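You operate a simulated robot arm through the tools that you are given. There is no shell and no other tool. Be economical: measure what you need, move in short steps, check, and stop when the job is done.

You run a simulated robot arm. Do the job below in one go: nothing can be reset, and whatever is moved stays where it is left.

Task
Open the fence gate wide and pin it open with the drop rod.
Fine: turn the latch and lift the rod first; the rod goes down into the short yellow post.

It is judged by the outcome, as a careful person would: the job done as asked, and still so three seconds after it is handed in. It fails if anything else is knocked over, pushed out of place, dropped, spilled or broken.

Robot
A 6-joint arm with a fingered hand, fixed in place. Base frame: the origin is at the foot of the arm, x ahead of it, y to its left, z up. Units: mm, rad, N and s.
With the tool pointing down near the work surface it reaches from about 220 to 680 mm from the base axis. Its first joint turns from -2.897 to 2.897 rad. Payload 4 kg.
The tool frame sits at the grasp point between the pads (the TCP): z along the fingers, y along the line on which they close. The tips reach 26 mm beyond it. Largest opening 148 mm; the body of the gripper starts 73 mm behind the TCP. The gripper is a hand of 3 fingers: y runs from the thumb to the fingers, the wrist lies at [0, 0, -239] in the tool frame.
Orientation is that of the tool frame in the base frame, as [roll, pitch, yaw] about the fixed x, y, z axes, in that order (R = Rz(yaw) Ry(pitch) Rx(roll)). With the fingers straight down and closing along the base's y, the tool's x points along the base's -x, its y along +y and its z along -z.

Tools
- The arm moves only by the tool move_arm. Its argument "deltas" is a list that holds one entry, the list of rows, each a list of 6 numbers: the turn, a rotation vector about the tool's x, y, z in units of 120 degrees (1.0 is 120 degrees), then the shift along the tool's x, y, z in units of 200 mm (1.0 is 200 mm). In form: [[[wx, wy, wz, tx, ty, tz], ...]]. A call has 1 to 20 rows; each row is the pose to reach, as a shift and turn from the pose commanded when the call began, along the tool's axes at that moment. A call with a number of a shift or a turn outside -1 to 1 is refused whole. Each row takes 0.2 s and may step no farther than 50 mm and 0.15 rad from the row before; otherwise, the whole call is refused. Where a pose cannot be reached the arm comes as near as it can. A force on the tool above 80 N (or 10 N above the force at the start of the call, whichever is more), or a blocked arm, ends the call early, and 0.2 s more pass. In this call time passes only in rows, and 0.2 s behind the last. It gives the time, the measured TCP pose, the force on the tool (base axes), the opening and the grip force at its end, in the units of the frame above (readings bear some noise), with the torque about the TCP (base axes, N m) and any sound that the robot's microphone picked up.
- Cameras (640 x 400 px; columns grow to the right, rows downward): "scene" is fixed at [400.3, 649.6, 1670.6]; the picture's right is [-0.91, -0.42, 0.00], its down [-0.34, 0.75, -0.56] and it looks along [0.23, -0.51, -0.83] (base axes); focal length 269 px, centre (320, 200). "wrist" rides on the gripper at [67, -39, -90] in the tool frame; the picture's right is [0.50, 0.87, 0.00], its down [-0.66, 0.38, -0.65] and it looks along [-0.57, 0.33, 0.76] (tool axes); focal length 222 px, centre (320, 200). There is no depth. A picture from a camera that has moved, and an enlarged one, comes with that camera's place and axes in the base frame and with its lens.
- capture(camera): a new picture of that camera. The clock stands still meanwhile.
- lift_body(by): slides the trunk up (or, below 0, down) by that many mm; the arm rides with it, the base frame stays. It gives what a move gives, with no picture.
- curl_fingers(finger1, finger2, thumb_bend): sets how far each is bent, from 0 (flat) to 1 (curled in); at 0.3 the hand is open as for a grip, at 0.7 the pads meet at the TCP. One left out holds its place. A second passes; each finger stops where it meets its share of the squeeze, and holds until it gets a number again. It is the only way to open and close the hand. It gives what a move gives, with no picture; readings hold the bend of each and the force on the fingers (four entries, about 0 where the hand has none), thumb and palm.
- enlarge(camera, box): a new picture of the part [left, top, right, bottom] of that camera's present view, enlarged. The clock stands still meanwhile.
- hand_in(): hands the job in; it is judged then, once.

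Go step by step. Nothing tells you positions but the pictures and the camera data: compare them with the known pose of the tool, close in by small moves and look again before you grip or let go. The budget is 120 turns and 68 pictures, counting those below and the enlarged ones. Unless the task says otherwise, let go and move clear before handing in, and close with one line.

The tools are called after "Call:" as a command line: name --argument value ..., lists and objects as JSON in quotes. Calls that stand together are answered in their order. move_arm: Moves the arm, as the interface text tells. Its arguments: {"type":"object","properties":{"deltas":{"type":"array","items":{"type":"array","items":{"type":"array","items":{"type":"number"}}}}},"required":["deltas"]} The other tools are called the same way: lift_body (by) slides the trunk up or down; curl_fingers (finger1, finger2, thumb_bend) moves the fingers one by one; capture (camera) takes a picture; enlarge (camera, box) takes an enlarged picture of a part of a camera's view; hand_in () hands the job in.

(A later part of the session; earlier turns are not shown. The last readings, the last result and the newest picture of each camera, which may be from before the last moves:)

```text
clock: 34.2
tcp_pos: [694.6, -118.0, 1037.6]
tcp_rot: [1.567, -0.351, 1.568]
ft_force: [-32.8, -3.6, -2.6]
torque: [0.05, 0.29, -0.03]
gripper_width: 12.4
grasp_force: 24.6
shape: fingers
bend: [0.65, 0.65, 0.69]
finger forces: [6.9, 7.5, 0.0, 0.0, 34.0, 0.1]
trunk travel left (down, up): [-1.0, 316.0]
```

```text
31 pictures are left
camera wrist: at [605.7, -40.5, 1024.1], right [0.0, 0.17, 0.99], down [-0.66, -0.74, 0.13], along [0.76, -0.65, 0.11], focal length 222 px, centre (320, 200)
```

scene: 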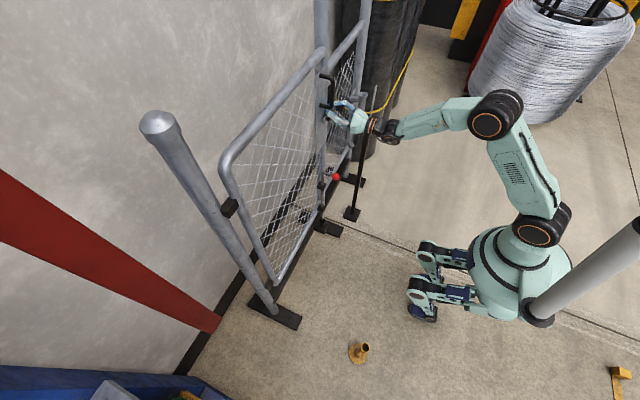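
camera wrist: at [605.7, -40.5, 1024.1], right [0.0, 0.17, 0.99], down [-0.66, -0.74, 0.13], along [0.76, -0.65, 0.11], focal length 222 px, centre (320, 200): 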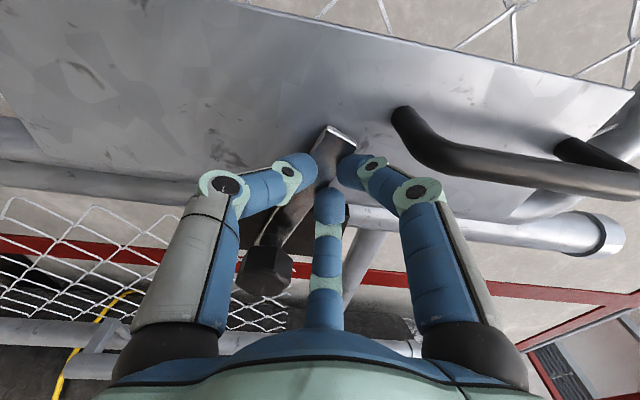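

The bar is turning upward (tip now ~20° up). I continue along the arc to about 52°, easing back 2 mm from the plate.

Call:
move_arm --deltas '[[[0, 0, 0.0667, -0.0035, 0.055, -0.005], [0, 0, 0.1333, -0.015, 0.109, -0.01], [0, 0, 0.2, -0.034, 0.161, -0.01], [0, 0, 0.2667, -0.06, 0.21, -0.01]]]'

Call:
capture --camera "wrist"

```text
clock: 35.2
tcp_pos: [695.7, -144.5, 1072.8]
tcp_rot: [1.565, -0.908, 1.573]
ft_force: [-21.8, -4.5, -6.0]
torque: [-0.05, 0.28, -0.02]
gripper_width: 11.9
grasp_force: 20.1
shape: fingers
bend: [0.66, 0.66, 0.69]
finger forces: [6.6, 6.9, 0.0, 0.0, 26.6, 0.0]
trunk travel left (down, up): [-1.0, 316.0]
```

```text
30 pictures are left
camera wrist: at [605.0, -71.4, 1101.5], right [0.0, -0.38, 0.93], down [-0.65, -0.7, -0.29], along [0.76, -0.61, -0.24], focal length 222 px, centre (320, 200)
```

wrist: 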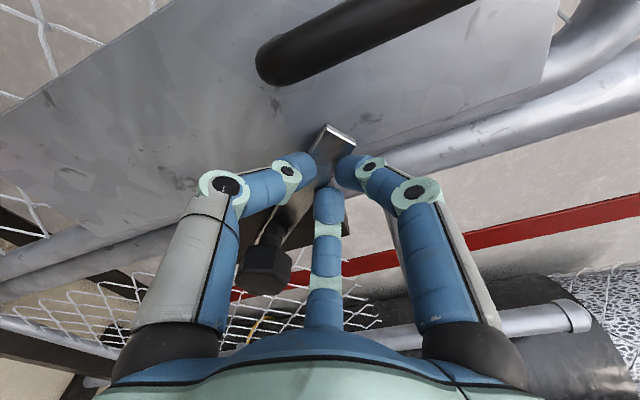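

It follows nicely. I continue to about 96°.

Call:
move_arm --deltas '[[[0, 0, 0.0667, -0.004, 0.0545, 0], [0, 0, 0.1333, -0.0155, 0.1085, 0], [0, 0, 0.2, -0.034, 0.16, 0], [0, 0, 0.2667, -0.06, 0.209, 0], [0, 0, 0.3333, -0.0925, 0.254, 0], [0, 0, 0.3667, -0.112, 0.274, 0]]]'

Call:
capture --camera "wrist"

Call:
enlarge --camera "scene" --box '[310, 50, 410, 130]'

```text
clock: 36.6
tcp_pos: [694.4, -196.6, 1088.0]
tcp_rot: [-1.558, -1.467, -1.579]
ft_force: [-41.8, 18.9, -26.0]
torque: [-0.57, 0.62, 1.2]
gripper_width: 10.7
grasp_force: 38.1
shape: fingers
bend: [0.68, 0.68, 0.7]
finger forces: [2.8, 3.7, 0.1, 0.0, 69.2, 0.0]
trunk travel left (down, up): [-1.0, 316.0]
```

```text
29 pictures are left
camera wrist: at [604.1, -164.8, 1159.3], right [0.0, -0.91, 0.41], down [-0.65, -0.31, -0.69], along [0.76, -0.26, -0.6], focal length 222 px, centre (320, 200)
```

wrist: 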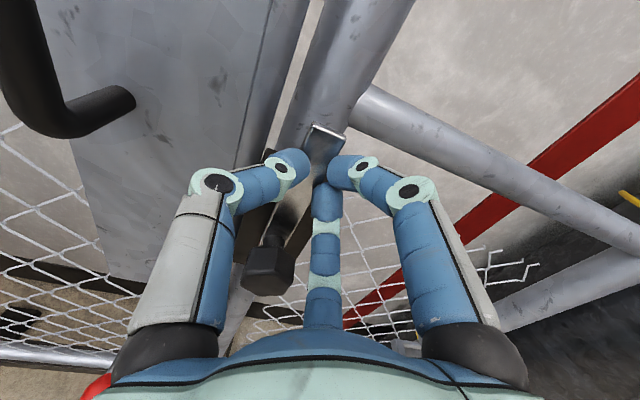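

```text
5.00 times, centred on (360, 90) of scene
camera zoom: at [400.3, 649.6, 1670.6], right [-0.91, -0.42, 0.0], down [-0.34, 0.75, -0.56], along [0.23, -0.51, -0.83], focal length 1346 px, centre (120, 750)
```

zoom: 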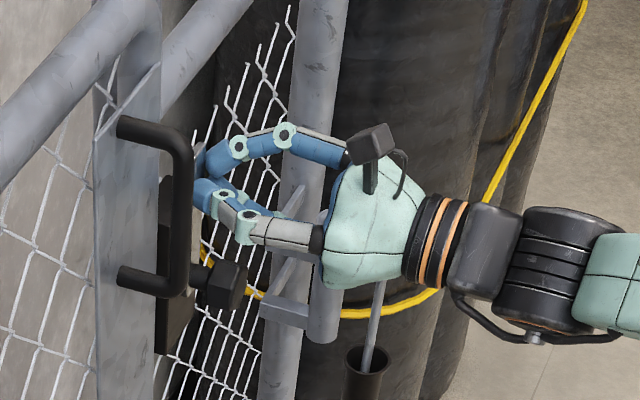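

The bar is up at its ~90° stop. I open the hand and withdraw straight back, then check the bar stays up.

Call:
curl_fingers --finger1 0.5 --finger2 0.5 --thumb_bend 0.5

Call:
move_arm --deltas '[[[0, 0, 0, 0, 0, -0.1], [0, 0, 0, 0, 0, -0.3], [0, 0, 0, 0, 0, -0.5], [0, 0, 0, 0, 0, -0.75]]]'

Call:
capture --camera "wrist"

```text
clock: 37.6
tcp_pos: [693.0, -200.8, 1092.1]
tcp_rot: [-1.501, -1.466, -1.642]
ft_force: [-34.0, -1.1, -2.7]
torque: [-0.02, -0.05, 0.8]
gripper_width: 45.5
grasp_force: 17.8
shape: fingers
bend: [0.5, 0.5, 0.55]
finger forces: [0.1, 0.0, 0.0, 0.0, 35.2, 0.0]
trunk travel left (down, up): [-1.0, 316.0]
```

```text
clock: 38.6
tcp_pos: [546.0, -199.4, 1086.7]
tcp_rot: [-1.559, -1.465, -1.583]
ft_force: [-0.7, -0.3, -0.2]
torque: [0.01, -0.01, 0.01]
gripper_width: 61.7
grasp_force: 0.0
shape: fingers
bend: [0.5, 0.5, 0.5]
finger forces: [0.0, 0.0, 0.0, 0.1, 0.2, 0.1]
trunk travel left (down, up): [-1.0, 316.0]
```

```text
27 pictures are left
camera wrist: at [455.5, -166.9, 1158.1], right [0.0, -0.91, 0.41], down [-0.65, -0.31, -0.69], along [0.76, -0.27, -0.6], focal length 222 px, centre (320, 200)
```

wrist: 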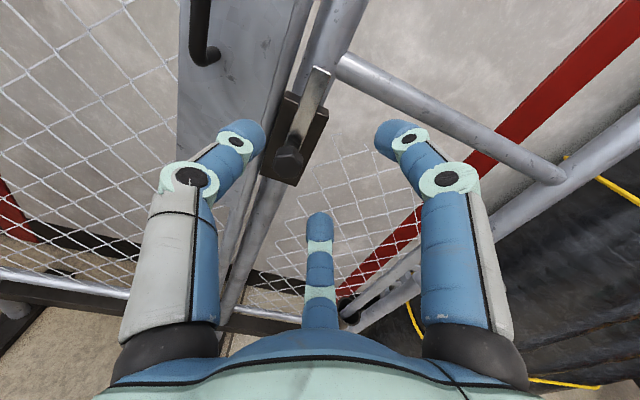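

The latch stands upright and stays clear of the gate. Next I bring the hand, tilted down ~50° with one digit underneath, in front of the red knob at a safe distance.

Call:
move_arm --deltas '[[[-0.0162, -0.0498, 0.0234, -0.125, -0.067, -0.016], [-0.0324, -0.0997, 0.0467, -0.249, -0.135, -0.032], [-0.0486, -0.1495, 0.0701, -0.374, -0.202, -0.049], [-0.0649, -0.1994, 0.0935, -0.499, -0.269, -0.065], [-0.0811, -0.2492, 0.1168, -0.623, -0.337, -0.081], [-0.0973, -0.299, 0.1402, -0.748, -0.404, -0.097], [-0.1135, -0.3489, 0.1635, -0.873, -0.471, -0.114], [-0.1297, -0.3987, 0.1869, -0.9975, -0.5385, -0.13]]]'

Call:
capture --camera "wrist"

```text
clock: 40.4
tcp_pos: [521.8, -71.2, 898.8]
tcp_rot: [-2.746, -0.592, -0.646]
ft_force: [-0.6, 0.6, 0.0]
torque: [0.03, -0.03, -0.02]
gripper_width: 61.6
grasp_force: 0.1
shape: fingers
bend: [0.5, 0.5, 0.5]
finger forces: [0.0, 0.0, 0.1, 0.0, 0.0, 0.1]
trunk travel left (down, up): [-1.0, 316.0]
```

```text
26 pictures are left
camera wrist: at [523.3, -70.4, 1019.1], right [0.0, -1.0, 0.0], down [-1.0, 0.0, 0.01], along [-0.01, 0.0, -1.0], focal length 222 px, centre (320, 200)
```

wrist: 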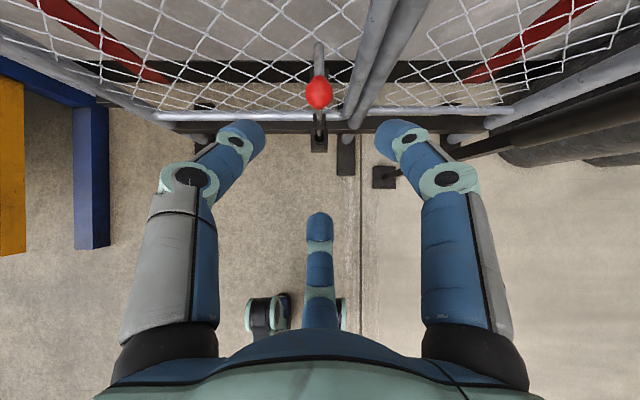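

The knob is dead ahead along the tool axis. I advance 180 mm and look.

Call:
move_arm --deltas '[[[0, 0, 0, 0, 0, 0.22], [0, 0, 0, 0, 0, 0.44], [0, 0, 0, 0, 0, 0.66], [0, 0, 0, 0, 0, 0.8]]]'

Call:
capture --camera "wrist"

Call:
enlarge --camera "scene" --box '[300, 120, 400, 200]'

```text
clock: 41.4
tcp_pos: [625.0, -70.5, 777.5]
tcp_rot: [-2.742, -0.593, -0.648]
ft_force: [-0.2, -0.3, 0.1]
torque: [0.01, 0.01, 0.0]
gripper_width: 61.7
grasp_force: 0.1
shape: fingers
bend: [0.5, 0.5, 0.5]
finger forces: [0.0, 0.0, 0.1, 0.0, 0.1, 0.0]
trunk travel left (down, up): [-1.0, 316.0]
```

```text
25 pictures are left
camera wrist: at [626.2, -70.7, 897.0], right [0.0, -1.0, 0.0], down [-1.0, 0.0, 0.01], along [-0.01, 0.0, -1.0], focal length 222 px, centre (320, 200)
```

wrist: 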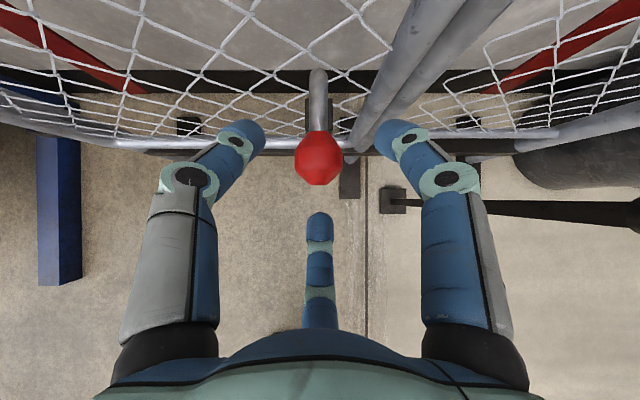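

```text
5.00 times, centred on (350, 160) of scene
camera zoom: at [400.3, 649.6, 1670.6], right [-0.91, -0.42, 0.0], down [-0.34, 0.75, -0.56], along [0.23, -0.51, -0.83], focal length 1346 px, centre (170, 400)
```

zoom: 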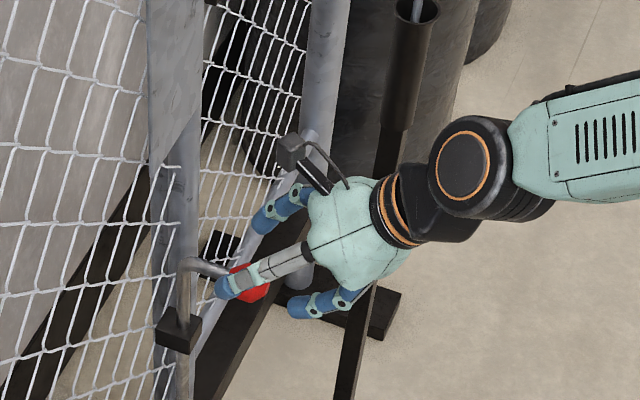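

The knob sits at about (656,-70,744). I advance the last ~49 mm and close on it.

Call:
move_arm --deltas '[[[0, 0, 0, 0.008, -0.005, 0.12], [0, 0, 0, 0.015, -0.009, 0.245]]]'

Call:
curl_fingers --finger1 0.75 --finger2 0.75 --thumb_bend 0.75

Call:
capture --camera "wrist"

```text
clock: 42.0
tcp_pos: [659.2, -70.1, 741.8]
tcp_rot: [-2.744, -0.593, -0.647]
ft_force: [0.0, 1.2, 0.6]
torque: [-0.01, -0.03, -0.01]
gripper_width: 61.7
grasp_force: 0.0
shape: fingers
bend: [0.5, 0.5, 0.5]
finger forces: [0.0, 0.1, 0.1, 0.0, 0.0, 0.0]
trunk travel left (down, up): [-1.0, 316.0]
```

```text
clock: 43.0
tcp_pos: [659.6, -69.3, 742.7]
tcp_rot: [-2.745, -0.59, -0.646]
ft_force: [0.0, 7.5, -7.2]
torque: [0.02, 0.01, 0.12]
gripper_width: 2.0
grasp_force: 12.2
shape: fingers
bend: [0.72, 0.65, 0.68]
finger forces: [5.0, 8.4, 0.0, 0.0, 10.6, 0.0]
trunk travel left (down, up): [-1.0, 316.0]
```

```text
23 pictures are left
camera wrist: at [660.7, -69.8, 861.1], right [0.0, -1.0, 0.0], down [-1.0, 0.0, 0.01], along [-0.01, 0.0, -1.0], focal length 222 px, centre (320, 200)
```

wrist: 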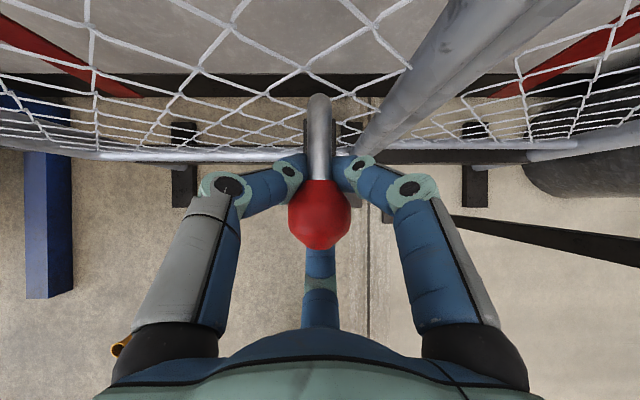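

The fingers hook around the neck behind the knob with one digit beneath — an ideal hold. I lift 60 mm.

Call:
move_arm --deltas '[[[0, 0, 0, 0.042, -0.024, -0.0575], [0, 0, 0, 0.0835, -0.048, -0.115], [0, 0, 0, 0.125, -0.072, -0.1725], [0, 0, 0, 0.167, -0.0965, -0.23]]]'

Call:
enlarge --camera "scene" --box '[290, 140, 390, 240]'

```text
clock: 44.0
tcp_pos: [660.3, -70.7, 802.1]
tcp_rot: [-2.743, -0.593, -0.646]
ft_force: [0.9, 9.3, -3.9]
torque: [0.03, -0.03, 0.11]
gripper_width: 1.4
grasp_force: 11.3
shape: fingers
bend: [0.73, 0.72, 0.67]
finger forces: [4.1, 6.8, 0.1, 0.0, 10.7, 0.1]
trunk travel left (down, up): [-1.0, 316.0]
```

```text
4.00 times, centred on (340, 190) of scene
camera zoom: at [400.3, 649.6, 1670.6], right [-0.91, -0.42, 0.0], down [-0.34, 0.75, -0.56], along [0.23, -0.51, -0.83], focal length 1077 px, centre (240, 240)
```

zoom: 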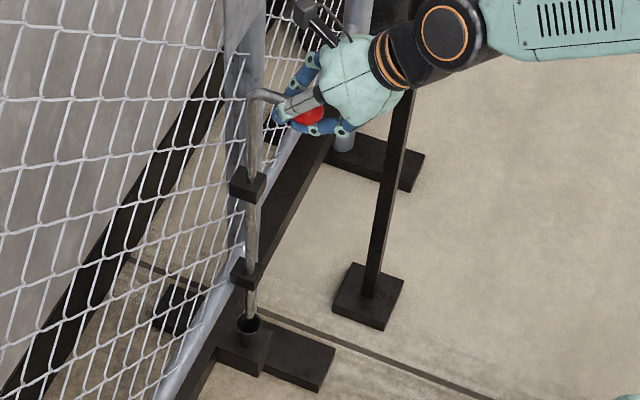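

The rod rises freely; its foot is still in the keeper. Lift another 60 mm.

Call:
move_arm --deltas '[[[0, 0, 0, 0.042, -0.024, -0.0575], [0, 0, 0, 0.0835, -0.048, -0.115], [0, 0, 0, 0.125, -0.072, -0.1725], [0, 0, 0, 0.167, -0.0965, -0.23]]]'

Call:
enlarge --camera "scene" --box '[290, 140, 390, 240]'

```text
clock: 45.0
tcp_pos: [656.8, -74.1, 865.0]
tcp_rot: [-2.743, -0.598, -0.647]
ft_force: [-11.9, -6.0, -20.1]
torque: [-0.18, 0.22, 0.03]
gripper_width: 0.2
grasp_force: 9.0
shape: fingers
bend: [0.74, 0.48, 0.72]
finger forces: [0.1, 18.7, 0.0, 0.0, 0.0, 0.0]
trunk travel left (down, up): [-1.0, 316.0]
```

```text
4.00 times, centred on (340, 190) of scene
camera zoom: at [400.3, 649.6, 1670.6], right [-0.91, -0.42, 0.0], down [-0.34, 0.75, -0.56], along [0.23, -0.51, -0.83], focal length 1077 px, centre (240, 240)
```

zoom: 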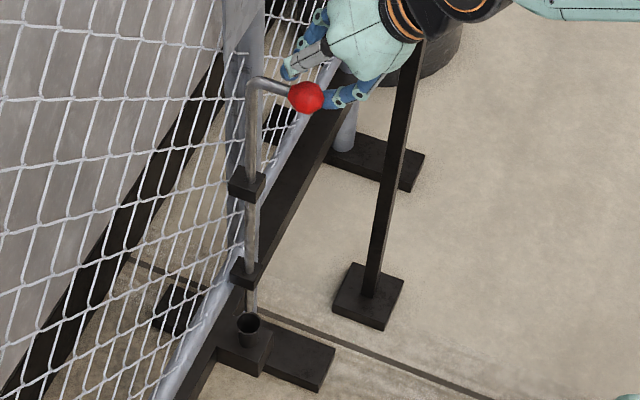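

The rod hit its upper stop and its foot is now clear of the keeper; the hand slid up slightly. I check from the wrist camera.

Call:
capture --camera "wrist"

```text
20 pictures are left
camera wrist: at [658.7, -74.3, 983.6], right [0.0, -1.0, 0.0], down [-1.0, 0.0, 0.01], along [-0.01, 0.0, -1.0], focal length 222 px, centre (320, 200)
```

wrist: 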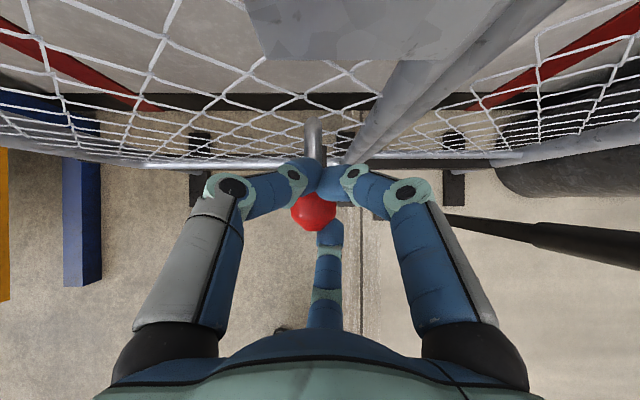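

The knob is at about z≈823 at its stop. I open the hand and lower 42 mm; if friction holds the rod, the knob will be centred for a re-grip.

Call:
curl_fingers --finger1 0.5 --finger2 0.4 --thumb_bend 0.5

Call:
capture --camera "wrist"

```text
clock: 46.0
tcp_pos: [658.9, -72.1, 863.9]
tcp_rot: [-2.745, -0.593, -0.648]
ft_force: [0.3, 0.7, 0.0]
torque: [-0.01, 0.04, 0.04]
gripper_width: 61.4
grasp_force: 0.2
shape: fingers
bend: [0.5, 0.4, 0.5]
finger forces: [0.0, 0.0, 0.0, 0.1, 0.0, 0.1]
trunk travel left (down, up): [-1.0, 316.0]
```

```text
19 pictures are left
camera wrist: at [660.0, -71.6, 981.8], right [0.0, -1.0, 0.0], down [-1.0, 0.0, 0.01], along [-0.01, 0.0, -1.0], focal length 222 px, centre (320, 200)
```

wrist: 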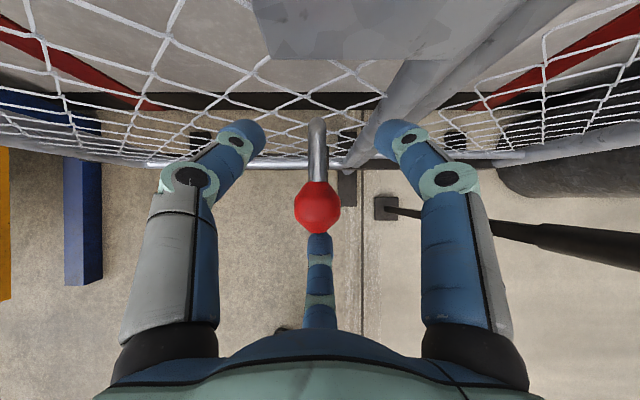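

The rod holds up by friction with its foot clear. I re-approach along the tool axis to grip the knob at its new height and then pull the gate.

Call:
move_arm --deltas '[[[0, 0, 0, 0, 0, -0.15], [0, 0, 0, 0, 0, -0.3], [0, 0, 0, -0.121, 0.07, -0.3], [0, 0, 0, -0.121, 0.07, -0.1], [0, 0, 0, -0.121, 0.07, 0.05], [0, 0, 0, -0.121, 0.07, 0.155]]]'

Call:
curl_fingers --finger1 0.75 --finger2 0.75 --thumb_bend 0.75

Call:
capture --camera "wrist"

```text
clock: 47.4
tcp_pos: [657.7, -72.2, 821.4]
tcp_rot: [-2.743, -0.595, -0.648]
ft_force: [-1.1, 0.4, 0.0]
torque: [-0.03, -0.02, -0.02]
gripper_width: 61.8
grasp_force: 0.0
shape: fingers
bend: [0.5, 0.4, 0.5]
finger forces: [0.0, 0.1, 0.0, 0.0, 0.0, 0.0]
trunk travel left (down, up): [-1.0, 316.0]
```

```text
clock: 48.4
tcp_pos: [657.6, -70.1, 820.3]
tcp_rot: [-2.746, -0.59, -0.645]
ft_force: [1.3, 12.1, -13.3]
torque: [-0.02, -0.01, 0.14]
gripper_width: 1.2
grasp_force: 14.5
shape: fingers
bend: [0.73, 0.71, 0.67]
finger forces: [4.4, 10.1, 0.0, 0.0, 13.1, 0.0]
trunk travel left (down, up): [-1.0, 316.0]
```

```text
18 pictures are left
camera wrist: at [659.0, -70.3, 938.4], right [0.0, -1.0, 0.0], down [-1.0, 0.0, 0.02], along [-0.02, 0.0, -1.0], focal length 222 px, centre (320, 200)
```

wrist: 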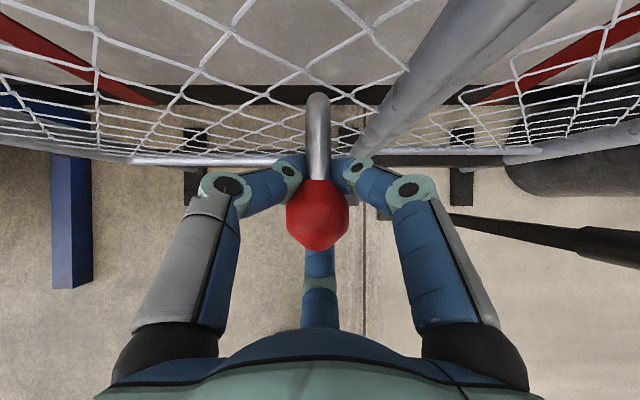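

Solid hold. Now I pull the gate open along its arc, first 12°.

Call:
move_arm --deltas '[[[-0.0093, 0.0054, 0.0128, -0.064, 0.016, -0.053], [-0.0186, 0.0107, 0.0255, -0.1285, 0.0305, -0.106], [-0.0278, 0.0161, 0.0383, -0.195, 0.041, -0.159], [-0.0371, 0.0214, 0.051, -0.261, 0.0505, -0.211], [-0.0464, 0.0268, 0.0638, -0.329, 0.055, -0.262], [-0.0557, 0.0322, 0.0766, -0.3965, 0.059, -0.313]]]'

Call:
capture --camera "wrist"

```text
clock: 49.8
tcp_pos: [560.6, -41.9, 819.1]
tcp_rot: [-2.745, -0.593, -0.855]
ft_force: [3.0, 10.5, -14.9]
torque: [-0.04, -0.03, 0.19]
gripper_width: 1.4
grasp_force: 13.8
shape: fingers
bend: [0.73, 0.71, 0.67]
finger forces: [4.9, 9.6, 0.0, 0.0, 13.4, 0.0]
trunk travel left (down, up): [-1.0, 316.0]
```

```text
17 pictures are left
camera wrist: at [562.2, -41.5, 938.7], right [-0.21, -0.98, 0.0], down [-0.98, 0.21, 0.01], along [-0.01, 0.0, -1.0], focal length 222 px, centre (320, 200)
```

wrist: 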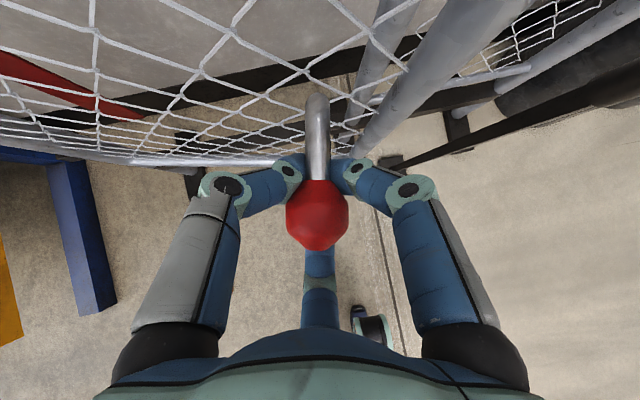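

The gate swings with little force and tracks the hinge model; the same motion repeats in the tool frame. I continue another 12° twice.

Call:
move_arm --deltas '[[[-0.0093, 0.0054, 0.0128, -0.064, 0.016, -0.053], [-0.0186, 0.0107, 0.0255, -0.1285, 0.0305, -0.106], [-0.0278, 0.0161, 0.0383, -0.195, 0.041, -0.159], [-0.0371, 0.0214, 0.051, -0.261, 0.0505, -0.211], [-0.0464, 0.0268, 0.0638, -0.329, 0.055, -0.262], [-0.0557, 0.0322, 0.0766, -0.3965, 0.059, -0.313]]]'

Call:
move_arm --deltas '[[[-0.0093, 0.0054, 0.0128, -0.064, 0.016, -0.053], [-0.0186, 0.0107, 0.0255, -0.1285, 0.0305, -0.106], [-0.0278, 0.0161, 0.0383, -0.195, 0.041, -0.159], [-0.0371, 0.0214, 0.051, -0.261, 0.0505, -0.211], [-0.0464, 0.0268, 0.0638, -0.329, 0.055, -0.262], [-0.0557, 0.0322, 0.0766, -0.3965, 0.059, -0.313]]]'

Call:
capture --camera "scene"

```text
clock: 51.2
tcp_pos: [479.5, -55.9, 862.7]
tcp_rot: [-2.75, -0.552, -1.033]
ft_force: [0.2, 0.7, -0.1]
torque: [-0.03, -0.02, -0.01]
gripper_width: 0.0
grasp_force: 0.0
shape: fingers
bend: [0.75, 0.71, 0.68]
finger forces: [0.0, 0.0, 0.0, 0.0, 0.0, 0.0]
out of reach, approached as far as the arm can: row 2, 3, 4, 5, 6
trunk travel left (down, up): [-1.0, 316.0]
```

```text
clock: 52.6
tcp_pos: [404.8, -81.7, 904.4]
tcp_rot: [-2.765, -0.523, -1.204]
ft_force: [0.1, -0.3, -0.7]
torque: [-0.02, -0.03, 0.02]
gripper_width: 0.0
grasp_force: 0.1
shape: fingers
bend: [0.75, 0.71, 0.68]
finger forces: [0.0, 0.1, 0.0, 0.1, 0.1, 0.0]
out of reach, approached as far as the arm can: row 1, 2, 3, 4, 5, 6
trunk travel left (down, up): [-1.0, 316.0]
```

```text
16 pictures are left
```

scene: 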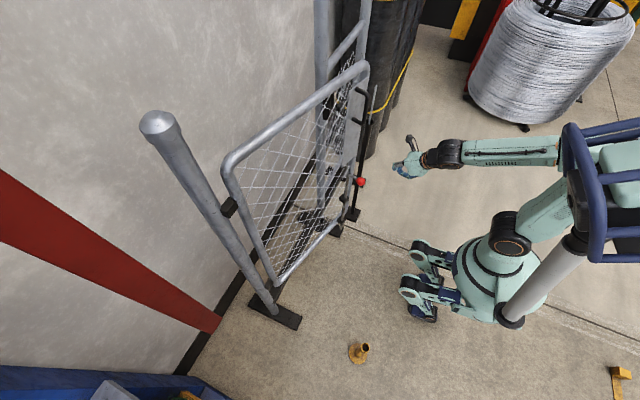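

The arm hit a joint limit and slid off the knob; the gate stays about 16° open with the rod still up. I'll take the gate from above by its top rail instead: turn the hand straight down here first.

Call:
move_arm --deltas '[[[-0.0359, -0.0259, 0.0498, 0, 0, 0], [-0.0719, -0.0518, 0.0997, 0, 0, 0], [-0.1078, -0.0777, 0.1495, 0, 0, 0], [-0.1438, -0.1037, 0.1994, 0, 0, 0], [-0.1797, -0.1296, 0.2492, 0, 0, 0], [-0.2157, -0.1555, 0.2991, 0, 0, 0], [-0.2516, -0.1814, 0.3489, 0, 0, 0]]]'

Call:
lift_body --by 270

Call:
curl_fingers --finger1 0.4 --finger2 0.4 --thumb_bend 0.4

```text
clock: 54.2
tcp_pos: [382.1, -135.5, 901.1]
tcp_rot: [-3.12, -0.001, -1.871]
ft_force: [0.9, 0.2, 0.4]
torque: [0.05, 0.01, 0.01]
gripper_width: 0.1
grasp_force: 0.1
shape: fingers
bend: [0.75, 0.71, 0.68]
finger forces: [0.0, 0.0, 0.0, 0.0, 0.1, 0.0]
out of reach, approached as far as the arm can: row 1, 2, 3, 4, 5, 6, 7
trunk travel left (down, up): [-1.0, 316.0]
```

```text
clock: 57.0
tcp_pos: [361.3, -135.0, 1215.0]
tcp_rot: [-3.015, 0.029, -1.868]
ft_force: [-0.7, -0.6, 0.6]
torque: [-0.04, 0.04, 0.02]
gripper_width: 0.1
grasp_force: 0.0
shape: fingers
bend: [0.75, 0.71, 0.68]
finger forces: [0.0, 0.0, 0.0, 0.0, 0.1, 0.1]
trunk travel left (down, up): [-271.0, 46.0]
```

```text
clock: 58.0
tcp_pos: [360.9, -133.9, 1214.5]
tcp_rot: [-3.013, 0.03, -1.867]
ft_force: [-0.2, -0.2, 0.0]
torque: [-0.03, -0.01, -0.01]
gripper_width: 94.6
grasp_force: 0.1
shape: fingers
bend: [0.4, 0.4, 0.4]
finger forces: [0.0, 0.1, 0.1, 0.0, 0.0, 0.0]
trunk travel left (down, up): [-271.0, 46.0]
```

Now up and forward so the fingertips are above the top rail, then look.

Call:
move_arm --deltas '[[[-0.012, 0, 0, -0.0, -0.08, -0.2], [-0.024, 0, 0, -0.08, -0.2, -0.385], [-0.036, 0, 0, -0.22, -0.35, -0.385], [-0.048, 0, 0, -0.35, -0.48, -0.385], [-0.061, 0, 0, -0.48, -0.6, -0.385], [-0.061, 0, 0, -0.605, -0.715, -0.385]]]'

Call:
capture --camera "wrist"

```text
clock: 59.4
tcp_pos: [472.4, -165.6, 1292.6]
tcp_rot: [-3.137, 0.05, -1.814]
ft_force: [1.2, -0.5, -1.0]
torque: [0.03, 0.04, 0.02]
gripper_width: 95.2
grasp_force: 0.0
shape: fingers
bend: [0.4, 0.4, 0.4]
finger forces: [0.0, 0.0, 0.0, 0.0, 0.0, 0.1]
out of reach, approached as far as the arm can: row 2, 3, 4, 5, 6
trunk travel left (down, up): [-271.0, 46.0]
```

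```text
15 pictures are left
camera wrist: at [492.6, -244.9, 1379.5], right [-0.96, -0.28, -0.03], down [-0.22, 0.7, 0.68], along [-0.17, 0.66, -0.73], focal length 222 px, centre (320, 200)
```

wrist: 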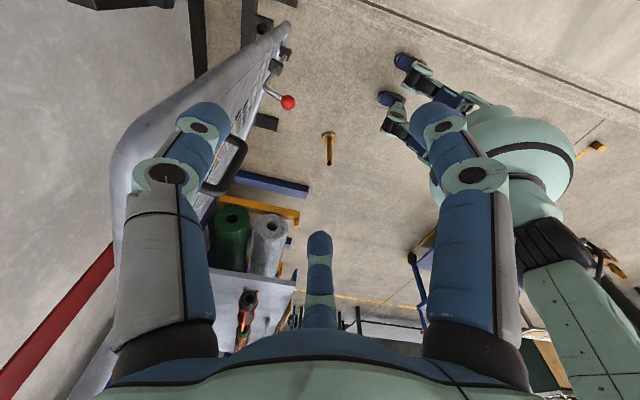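

This wrist orientation is at its limit. I'll use a simpler way: closed fingers straight down as a peg behind the top rail. Raise first, then turn to the starting orientation.

Call:
lift_body --by 44

Call:
curl_fingers --finger1 0.7 --finger2 0.7 --thumb_bend 0.7

Call:
move_arm --deltas '[[[0, 0, 0.0633, 0, 0, 0], [0, 0, 0.1266, 0, 0, 0], [0, 0, 0.19, 0, 0, 0], [0, 0, 0.2533, 0, 0, 0], [0, 0, 0.3166, 0, 0, 0], [0, 0, 0.38, 0, 0, 0], [0, 0, 0.4433, 0, 0, 0], [0, 0, 0.5066, 0, 0, 0], [0, 0, 0.57, 0, 0, 0], [0, 0, 0.633, 0, 0, 0]]]'

```text
clock: 60.3
tcp_pos: [469.5, -167.3, 1338.1]
tcp_rot: [-3.134, 0.05, -1.813]
ft_force: [-0.2, -0.2, -0.3]
torque: [0.02, -0.03, -0.02]
gripper_width: 94.9
grasp_force: 0.1
shape: fingers
bend: [0.4, 0.4, 0.4]
finger forces: [0.0, 0.0, 0.0, 0.0, 0.0, 0.0]
trunk travel left (down, up): [-315.0, 2.0]
```

```text
clock: 61.3
tcp_pos: [470.3, -166.7, 1337.3]
tcp_rot: [-3.134, 0.051, -1.812]
ft_force: [-0.7, -0.2, -0.5]
torque: [-0.04, 0.0, -0.01]
gripper_width: 0.0
grasp_force: 0.0
shape: fingers
bend: [0.69, 0.69, 0.7]
finger forces: [0.1, 0.0, 0.0, 0.0, 0.0, 0.1]
trunk travel left (down, up): [-315.0, 2.0]
```

```text
clock: 63.5
tcp_pos: [183.6, -313.7, 1146.2]
tcp_rot: [3.128, 0.262, -2.896]
ft_force: [1.1, -1.3, -1.3]
torque: [0.07, 0.0, 0.0]
gripper_width: 0.0
grasp_force: 0.0
shape: fingers
bend: [0.7, 0.7, 0.7]
finger forces: [0.0, 0.1, 0.0, 0.1, 0.1, 0.0]
out of reach, approached as far as the arm can: row 1, 2, 3, 4, 5, 6, 7, 8, 9, 10
trunk travel left (down, up): [-315.0, 2.0]
```

The wrist was wound to its joint limit and the arm wandered aside (no contact). I unwind the hand the other way, in place.

Call:
move_arm --deltas '[[[0, 0, -0.07, 0, 0, 0], [0, 0, -0.14, 0, 0, 0], [0, 0, -0.21, 0, 0, 0], [0, 0, -0.28, 0, 0, 0], [0, 0, -0.35, 0, 0, 0], [0, 0, -0.42, 0, 0, 0], [0, 0, -0.49, 0, 0, 0], [0, 0, -0.56, 0, 0, 0], [0, 0, -0.63, 0, 0, 0], [0, 0, -0.7, 0, 0, 0], [0, 0, -0.77, 0, 0, 0], [0, 0, -0.84, 0, 0, 0], [0, 0, -0.91, 0, 0, 0], [0, 0, -0.98, 0, 0, 0]]]'

```text
clock: 66.5
tcp_pos: [182.4, -315.1, 1148.3]
tcp_rot: [-2.903, -0.112, -0.849]
ft_force: [-0.1, 0.1, 0.0]
torque: [-0.01, 0.01, 0.03]
gripper_width: 0.0
grasp_force: 0.1
shape: fingers
bend: [0.7, 0.7, 0.7]
finger forces: [0.0, 0.0, 0.0, 0.0, 0.0, 0.1]
trunk travel left (down, up): [-315.0, 2.0]
```

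That unwinds cleanly. Continue the unwinding.

Call:
move_arm --deltas '[[[0, 0, -0.07, 0, 0, 0], [0, 0, -0.14, 0, 0, 0], [0, 0, -0.21, 0, 0, 0], [0, 0, -0.28, 0, 0, 0], [0, 0, -0.35, 0, 0, 0], [0, 0, -0.42, 0, 0, 0], [0, 0, -0.49, 0, 0, 0], [0, 0, -0.56, 0, 0, 0], [0, 0, -0.63, 0, 0, 0], [0, 0, -0.7, 0, 0, 0], [0, 0, -0.77, 0, 0, 0], [0, 0, -0.84, 0, 0, 0], [0, 0, -0.91, 0, 0, 0], [0, 0, -0.98, 0, 0, 0]]]'

```text
clock: 69.5
tcp_pos: [184.2, -316.8, 1150.4]
tcp_rot: [2.929, -0.157, 1.233]
ft_force: [0.0, 0.8, 0.0]
torque: [-0.05, 0.01, 0.04]
gripper_width: 0.0
grasp_force: 0.1
shape: fingers
bend: [0.7, 0.7, 0.7]
finger forces: [0.1, 0.0, 0.0, 0.0, 0.1, 0.0]
trunk travel left (down, up): [-315.0, 2.0]
```

Now to the nominal straight-down orientation while rising and moving back toward the front of the gate.

Call:
move_arm --deltas '[[[0.01, 0.0033, -0.0652, 0.0513, 0.051, -0.0491], [0.02, 0.0066, -0.1304, 0.1026, 0.1021, -0.0982], [0.03, 0.0099, -0.1956, 0.154, 0.1531, -0.1473], [0.04, 0.0131, -0.2609, 0.2053, 0.2041, -0.1964], [0.05, 0.0164, -0.3261, 0.2566, 0.2552, -0.2455], [0.06, 0.0197, -0.3913, 0.3079, 0.3062, -0.2946], [0.07, 0.023, -0.4565, 0.3593, 0.3573, -0.3438], [0.08, 0.0263, -0.5217, 0.4106, 0.4083, -0.3929], [0.09, 0.0296, -0.5869, 0.4619, 0.4593, -0.442], [0.1, 0.0329, -0.6521, 0.5132, 0.5104, -0.4911], [0.11, 0.0361, -0.7174, 0.5645, 0.5614, -0.5402], [0.12, 0.0394, -0.7826, 0.6159, 0.6124, -0.5893], [0.13, 0.0427, -0.8478, 0.6672, 0.6635, -0.6384], [0.14, 0.046, -0.913, 0.7185, 0.7145, -0.6875]]]'

```text
clock: 72.5
tcp_pos: [327.4, -242.6, 1334.6]
tcp_rot: [3.139, -0.001, 3.14]
ft_force: [-0.9, 0.5, -0.2]
torque: [0.0, -0.01, 0.01]
gripper_width: 0.0
grasp_force: 0.0
shape: fingers
bend: [0.7, 0.7, 0.7]
finger forces: [0.0, 0.0, 0.0, 0.0, 0.1, 0.1]
trunk travel left (down, up): [-315.0, 2.0]
```

Back in a healthy posture. Move toward the gate top, staying above the rail.

Call:
move_arm --deltas '[[[0, 0, 0, -0.165, 0.1525, 0], [0, 0, 0, -0.33, 0.305, 0], [0, 0, 0, -0.495, 0.4575, 0], [0, 0, 0, -0.66, 0.61, 0], [0, 0, 0, -0.825, 0.7625, 0], [0, 0, 0, -0.99, 0.915, 0]]]'

Call:
capture --camera "wrist"

```text
clock: 73.9
tcp_pos: [527.2, -59.6, 1334.3]
tcp_rot: [-3.14, -0.002, 3.139]
ft_force: [0.8, 0.0, -0.3]
torque: [-0.01, 0.0, -0.02]
gripper_width: 0.1
grasp_force: 0.1
shape: fingers
bend: [0.7, 0.7, 0.7]
finger forces: [0.0, 0.1, 0.0, 0.0, 0.1, 0.0]
trunk travel left (down, up): [-315.0, 2.0]
```

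```text
14 pictures are left
camera wrist: at [459.7, -97.9, 1425.1], right [-0.5, 0.87, 0.0], down [0.66, 0.38, 0.65], along [0.57, 0.32, -0.76], focal length 222 px, centre (320, 200)
```

wrist: 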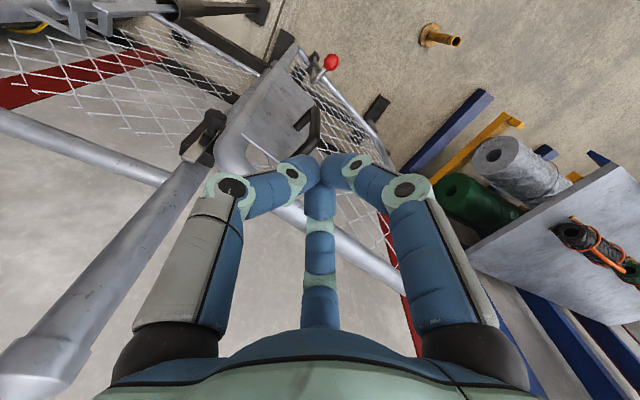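

The rail lies where predicted (gate ≈16.5° open). I cross over the rail to just behind it, still above.

Call:
move_arm --deltas '[[[0, 0, 0, -0.22, 0.005, 0], [0, 0, 0, -0.44, 0.01, 0], [0, 0, 0, -0.675, 0.013, 0]]]'

```text
clock: 74.7
tcp_pos: [603.7, -56.1, 1317.5]
tcp_rot: [-3.141, -0.002, 3.139]
ft_force: [0.6, 1.0, 0.4]
torque: [-0.01, 0.01, 0.02]
gripper_width: 0.0
grasp_force: 0.1
shape: fingers
bend: [0.7, 0.7, 0.7]
finger forces: [0.1, 0.1, 0.0, 0.0, 0.1, 0.0]
out of reach, approached as far as the arm can: row 2, 3
trunk travel left (down, up): [-315.0, 2.0]
```

Tool-down reach ends just short, but tilting the fingers 20° forward gains the missing distance. I tilt while moving behind the rail, still above it.

Call:
move_arm --deltas '[[[0, -0.0417, 0, -0.075, 0, 0], [0, -0.0833, 0, -0.15, 0, 0], [0, -0.125, 0, -0.225, 0, 0], [0, -0.1667, 0, -0.305, 0, 0]]]'

```text
clock: 75.7
tcp_pos: [661.1, -56.9, 1316.0]
tcp_rot: [-3.141, 0.348, 3.138]
ft_force: [-0.4, -0.4, -0.3]
torque: [-0.01, 0.02, 0.02]
gripper_width: 0.0
grasp_force: 0.0
shape: fingers
bend: [0.7, 0.7, 0.7]
finger forces: [0.0, 0.1, 0.0, 0.0, 0.0, 0.1]
trunk travel left (down, up): [-315.0, 2.0]
```

Reached. Descend partway behind the rail and check.

Call:
move_arm --deltas '[[[0, 0, 0, 0.03, 0, 0.108], [0, 0, 0, 0.06, 0, 0.216]]]'

Call:
capture --camera "wrist"

```text
clock: 76.3
tcp_pos: [665.3, -57.7, 1272.5]
tcp_rot: [-3.14, 0.35, 3.137]
ft_force: [0.3, 0.6, 1.5]
torque: [-0.01, 0.03, -0.06]
gripper_width: 0.0
grasp_force: 0.6
shape: fingers
bend: [0.7, 0.7, 0.7]
finger forces: [1.3, 0.0, 0.0, 0.0, 0.0, 0.1]
trunk travel left (down, up): [-315.0, 2.0]
```

```text
13 pictures are left
camera wrist: at [570.4, -95.7, 1334.4], right [-0.47, 0.87, -0.17], down [0.39, 0.38, 0.84], along [0.79, 0.32, -0.52], focal length 222 px, centre (320, 200)
```

wrist: 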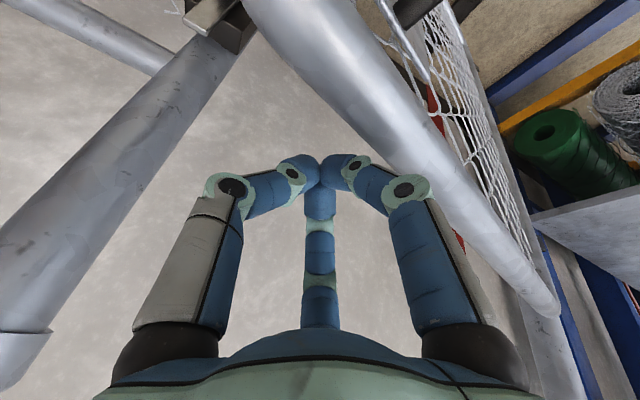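

The tips are behind the rail with one knuckle just brushing it. A bit further back, then down 28 mm.

Call:
move_arm --deltas '[[[0, 0, 0, -0.075, 0, 0.0275], [0, 0, 0, -0.05, 0, 0.093], [0, 0, 0, -0.0275, 0, 0.159]]]'

```text
clock: 77.1
tcp_pos: [682.6, -56.5, 1243.4]
tcp_rot: [3.141, 0.349, 3.138]
ft_force: [0.3, -0.1, -0.6]
torque: [0.01, 0.03, -0.03]
gripper_width: 0.0
grasp_force: 0.0
shape: fingers
bend: [0.7, 0.69, 0.7]
finger forces: [0.0, 0.0, 0.0, 0.0, 0.0, 0.0]
trunk travel left (down, up): [-315.0, 2.0]
```

The peg is in place behind the rail. Now I drag the gate open along its arc.

Call:
move_arm --deltas '[[[0, 0, 0, 0.0945, 0.017, -0.0344], [0, 0, 0, 0.188, 0.0375, -0.0686], [0, 0, 0, 0.2815, 0.063, -0.1024], [0, 0, 0, 0.374, 0.0925, -0.136], [0, 0, 0, 0.464, 0.126, -0.169], [0, 0, 0, 0.554, 0.164, -0.2016], [0, 0, 0, 0.6415, 0.206, -0.2334], [0, 0, 0, 0.7275, 0.252, -0.2647], [0, 0, 0, 0.811, 0.302, -0.2951], [0, 0, 0, 0.893, 0.356, -0.325]]]'

Call:
capture --camera "scene"

```text
clock: 79.3
tcp_pos: [489.8, 15.2, 1243.9]
tcp_rot: [3.141, 0.351, 3.137]
ft_force: [-0.4, 0.8, -0.7]
torque: [0.01, -0.05, 0.02]
gripper_width: 0.0
grasp_force: 0.1
shape: fingers
bend: [0.7, 0.69, 0.7]
finger forces: [0.0, 0.1, 0.1, 0.0, 0.0, 0.0]
trunk travel left (down, up): [-315.0, 2.0]
```

```text
12 pictures are left
```

scene: 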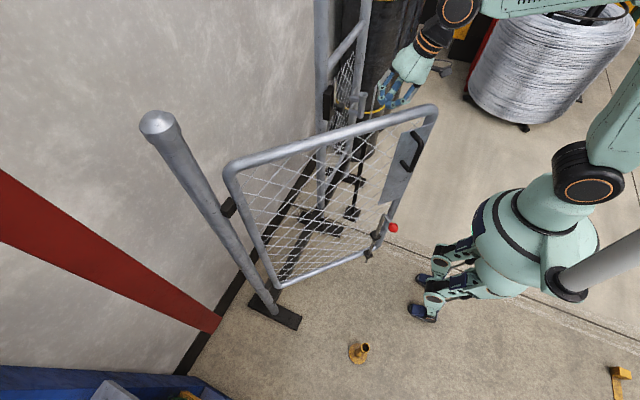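

The gate is ~40° open and the rod is still up. Continue the arc to about 68°.

Call:
move_arm --deltas '[[[0, 0, 0, 0.0794, 0.0575, -0.0289], [0, 0, 0, 0.1565, 0.1185, -0.0569], [0, 0, 0, 0.2312, 0.1835, -0.0841], [0, 0, 0, 0.3032, 0.2515, -0.1103], [0, 0, 0, 0.3718, 0.323, -0.1353], [0, 0, 0, 0.4376, 0.3975, -0.1592], [0, 0, 0, 0.5006, 0.475, -0.1821], [0, 0, 0, 0.5602, 0.555, -0.2038], [0, 0, 0, 0.6162, 0.6385, -0.2242], [0, 0, 0, 0.6688, 0.724, -0.2433], [0, 0, 0, 0.7182, 0.812, -0.2613], [0, 0, 0, 0.7638, 0.902, -0.2779]]]'

Call:
capture --camera "scene"

```text
clock: 81.9
tcp_pos: [329.3, 196.4, 1244.6]
tcp_rot: [-3.141, 0.348, 3.138]
ft_force: [-0.3, 0.5, -0.9]
torque: [0.01, 0.03, 0.02]
gripper_width: 0.1
grasp_force: 0.0
shape: fingers
bend: [0.7, 0.69, 0.7]
finger forces: [0.0, 0.0, 0.1, 0.0, 0.0, 0.0]
trunk travel left (down, up): [-315.0, 2.0]
```

```text
11 pictures are left
```

scene: 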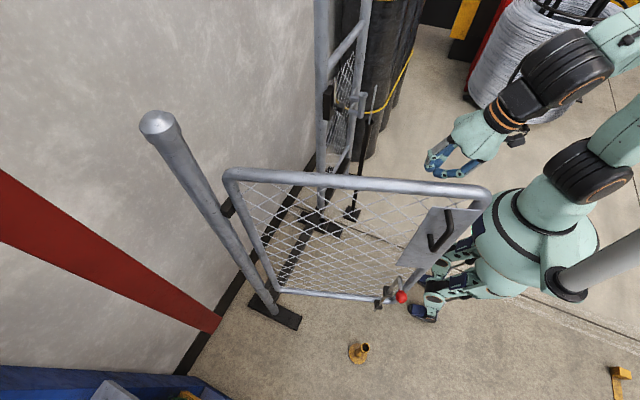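

The gate is ~72° open and the knob still high. Continue gently to roughly 85°.

Call:
move_arm --deltas '[[[0, 0, 0, 0.049, 0.11, -0.0178], [0, 0, 0, 0.093, 0.223, -0.0339], [0, 0, 0, 0.1316, 0.3385, -0.0479], [0, 0, 0, 0.1645, 0.4565, -0.0599], [0, 0, 0, 0.1785, 0.516, -0.065], [0, 0, 0, 0.1918, 0.576, -0.0698], [0, 0, 0, 0.199, 0.616, -0.0725], [0, 0, 0, 0.2063, 0.6565, -0.0751]]]'

Call:
enlarge --camera "scene" --box '[300, 240, 460, 400]'

```text
clock: 83.7
tcp_pos: [286.1, 327.4, 1244.3]
tcp_rot: [-3.141, 0.347, 3.137]
ft_force: [-0.3, 0.6, -0.4]
torque: [0.0, 0.01, 0.02]
gripper_width: 0.0
grasp_force: 0.2
shape: fingers
bend: [0.7, 0.69, 0.7]
finger forces: [0.0, 0.2, 0.0, 0.0, 0.0, 0.0]
trunk travel left (down, up): [-315.0, 2.0]
```

```text
2.50 times, centred on (380, 320) of scene
camera zoom: at [400.3, 649.6, 1670.6], right [-0.91, -0.42, 0.0], down [-0.34, 0.75, -0.56], along [0.23, -0.51, -0.83], focal length 673 px, centre (170, -100)
```

zoom: 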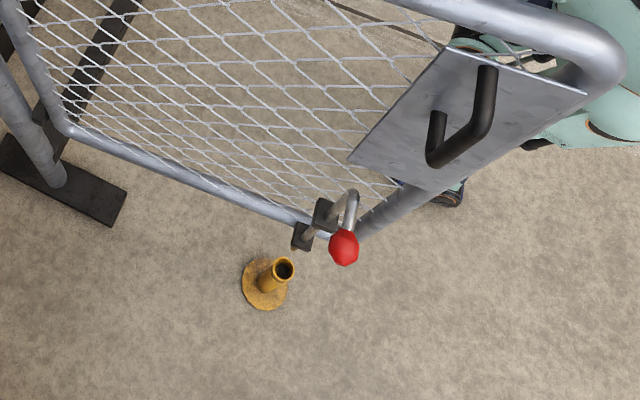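

The knob sits at ~87°; about 25 mm more in y is needed. Push slowly 22 mm.

Call:
move_arm --deltas '[[[0, 0, 0, 0.002, 0.03, 0], [0, 0, 0, 0.004, 0.06, 0], [0, 0, 0, 0.006, 0.085, 0], [0, 0, 0, 0.008, 0.11, 0]]]'

Call:
enlarge --camera "scene" --box '[320, 290, 400, 370]'

```text
clock: 84.7
tcp_pos: [290.5, 341.9, 1247.0]
tcp_rot: [3.135, 0.352, 3.115]
ft_force: [0.7, -0.4, -0.4]
torque: [0.01, -0.01, -0.01]
gripper_width: 0.0
grasp_force: 0.1
shape: fingers
bend: [0.7, 0.69, 0.7]
finger forces: [0.0, 0.0, 0.0, 0.0, 0.1, 0.1]
trunk travel left (down, up): [-315.0, 2.0]
```

```text
5.00 times, centred on (360, 330) of scene
camera zoom: at [400.3, 649.6, 1670.6], right [-0.91, -0.42, 0.0], down [-0.34, 0.75, -0.56], along [0.23, -0.51, -0.83], focal length 1346 px, centre (120, -450)
```

zoom: 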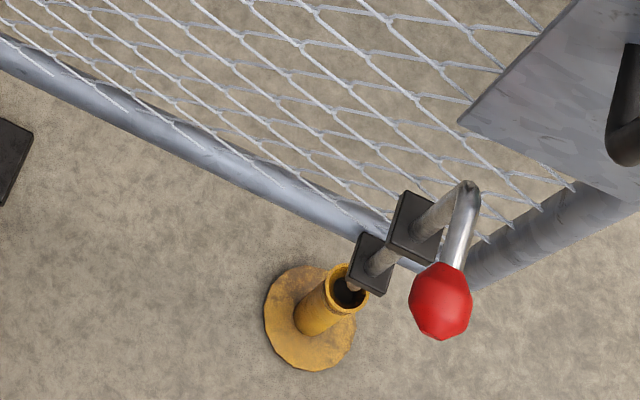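

The rod now stands nearly over the yellow post. I zoom tightly on the post to check alignment.

Call:
enlarge --camera "scene" --box '[350, 330, 386, 354]'

```text
16.00 times, centred on (368, 342) of scene
camera zoom: at [400.3, 649.6, 1670.6], right [-0.91, -0.42, 0.0], down [-0.34, 0.75, -0.56], along [0.23, -0.51, -0.83], focal length 4309 px, centre (-448, -2072)
```

zoom: 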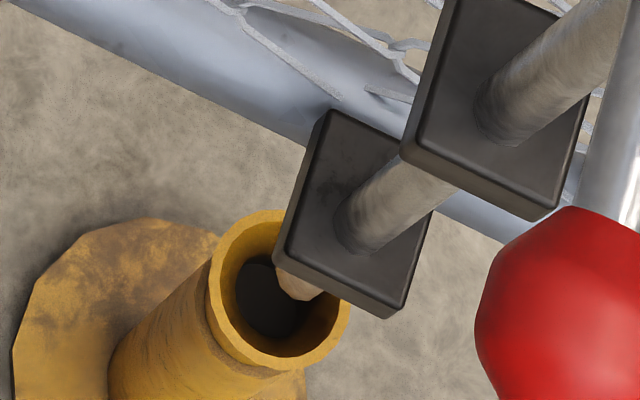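

The foot hangs right over the open yellow tube (within a few mm). Now I raise the peg clear of the rail and back away to the robot's side.

Call:
move_arm --deltas '[[[0, 0, 0, 0, -0.06, 0], [0, 0, 0, -0.05, -0.08, -0.14], [0, 0, 0, -0.1025, -0.1, -0.282], [0, 0, 0, -0.05, -0.3, -0.33], [0, 0, 0, 0.0, -0.52, -0.34], [0, 0, 0, 0.04, -0.74, -0.345], [0, 0, 0, 0.0855, -0.95, -0.35]]]'

Call:
move_arm --deltas '[[[0, 0.04, 0, 0.05, 0.1, 0.0], [0, 0.08, 0, 0.15, 0.2, 0], [0, 0.12, 0, 0.25, 0.3, 0.0], [0, 0.1667, 0, 0.4, 0.4, 0.0], [0, 0.1667, 0, 0.55, 0.5, 0.0], [0, 0.1667, 0, 0.7, 0.6, 0.0], [0, 0.1667, 0, 0.85, 0.75, 0.0]]]'

```text
clock: 86.3
tcp_pos: [241.9, 159.0, 1304.2]
tcp_rot: [3.14, 0.35, 3.136]
ft_force: [0.1, -0.8, -0.8]
torque: [0.0, 0.01, 0.04]
gripper_width: 0.1
grasp_force: 0.0
shape: fingers
bend: [0.7, 0.69, 0.7]
finger forces: [0.1, 0.0, 0.0, 0.1, 0.0, 0.0]
trunk travel left (down, up): [-315.0, 2.0]
```

```text
clock: 87.9
tcp_pos: [86.7, 311.8, 1254.9]
tcp_rot: [3.11, 0.006, 3.134]
ft_force: [0.5, 1.2, 0.1]
torque: [-0.08, 0.05, -0.04]
gripper_width: 0.1
grasp_force: 0.1
shape: fingers
bend: [0.7, 0.69, 0.7]
finger forces: [0.1, 0.0, 0.1, 0.1, 0.0, 0.1]
trunk travel left (down, up): [-315.0, 2.0]
```

Working well. Next: step out to x≈0, then around the free edge to y≈500.

Call:
move_arm --deltas '[[[0, 0, 0, 0.22, 0, 0], [0, 0, 0, 0.42, 0.05, 0], [0, 0, 0, 0.45, 0.25, 0], [0, 0, 0, 0.45, 0.48, 0], [0, 0, 0, 0.45, 0.71, 0], [0, 0, 0, 0.45, 0.94, 0]]]'

Call:
lift_body --by -300

Call:
capture --camera "scene"

```text
clock: 88.8
tcp_pos: [35.2, 302.0, 1235.0]
tcp_rot: [-3.106, 0.002, 3.021]
ft_force: [-0.2, 0.4, 0.8]
torque: [-0.03, -0.03, 0.0]
gripper_width: 0.2
grasp_force: 0.0
shape: fingers
bend: [0.7, 0.69, 0.7]
finger forces: [0.0, 0.0, 0.1, 0.1, 0.0, 0.1]
trunk travel left (down, up): [-315.0, 2.0]
stopped in row 4: the arm was blocked; the commanded pose is now the measured one
```

```text
clock: 91.4
tcp_pos: [78.6, 300.4, 943.8]
tcp_rot: [-3.083, 0.006, 2.881]
ft_force: [0.2, 0.9, 0.1]
torque: [-0.01, 0.0, 0.01]
gripper_width: 0.1
grasp_force: 0.0
shape: fingers
bend: [0.7, 0.69, 0.7]
finger forces: [0.0, 0.0, 0.1, 0.1, 0.0, 0.0]
trunk travel left (down, up): [-31.0, 286.0]
stopped: the arm was blocked; the commanded pose is now the measured one
```

```text
7 pictures are left
```

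scene: 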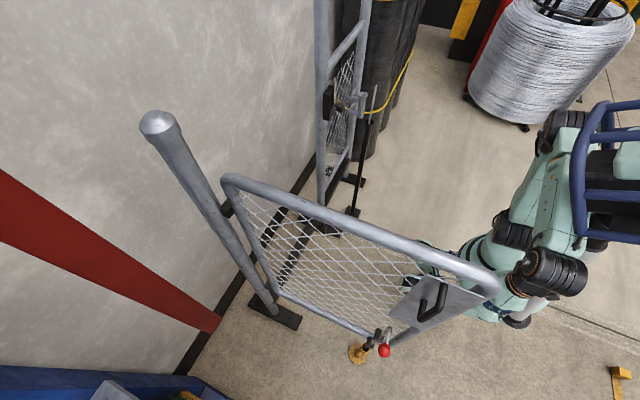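

The folded arm was blocked near its own body; the gate and rod look undisturbed. I move outward around the free edge in smaller steps where the arm is less folded.

Call:
move_arm --deltas '[[[0, 0, 0, 0.1, 0.05, 0], [0, 0, 0, 0.2, 0.12, 0], [0, 0, -0.02, 0.29, 0.26, 0], [0, 0, -0.04, 0.365, 0.42, 0], [0, 0, -0.06, 0.42, 0.56, 0], [0, 0, -0.08, 0.475, 0.7, 0], [0, 0, -0.1, 0.53, 0.84, 0]]]'

```text
clock: 92.3
tcp_pos: [78.0, 303.2, 946.2]
tcp_rot: [-3.096, 0.003, 2.804]
ft_force: [-0.6, 0.1, -0.8]
torque: [-0.01, -0.03, -0.02]
gripper_width: 0.1
grasp_force: 0.1
shape: fingers
bend: [0.7, 0.69, 0.7]
finger forces: [0.0, 0.0, 0.1, 0.1, 0.1, 0.0]
trunk travel left (down, up): [-31.0, 286.0]
stopped in row 4: the arm was blocked; the commanded pose is now the measured one
```

Something on the robot's own side blocks the folded arm. I'll instead rise again, extend above the leaf's top, and swing around extended.

Call:
move_arm --deltas '[[[0, 0, 0, -0.1, -0.1, 0], [0, 0, 0, -0.2, -0.25, 0]]]'

Call:
lift_body --by 284

```text
clock: 92.9
tcp_pos: [97.8, 245.4, 950.0]
tcp_rot: [-3.099, 0.0, 2.808]
ft_force: [0.0, -0.5, 0.1]
torque: [-0.02, 0.02, 0.01]
gripper_width: 0.0
grasp_force: 0.0
shape: fingers
bend: [0.7, 0.69, 0.7]
finger forces: [0.0, 0.1, 0.1, 0.0, 0.1, 0.1]
trunk travel left (down, up): [-31.0, 286.0]
```

```text
clock: 95.7
tcp_pos: [97.2, 246.5, 1234.7]
tcp_rot: [-3.101, 0.002, 2.805]
ft_force: [0.5, 0.4, -0.2]
torque: [-0.02, 0.0, -0.05]
gripper_width: 0.0
grasp_force: 0.1
shape: fingers
bend: [0.7, 0.69, 0.7]
finger forces: [0.0, 0.1, 0.0, 0.1, 0.0, 0.1]
trunk travel left (down, up): [-315.0, 2.0]
```

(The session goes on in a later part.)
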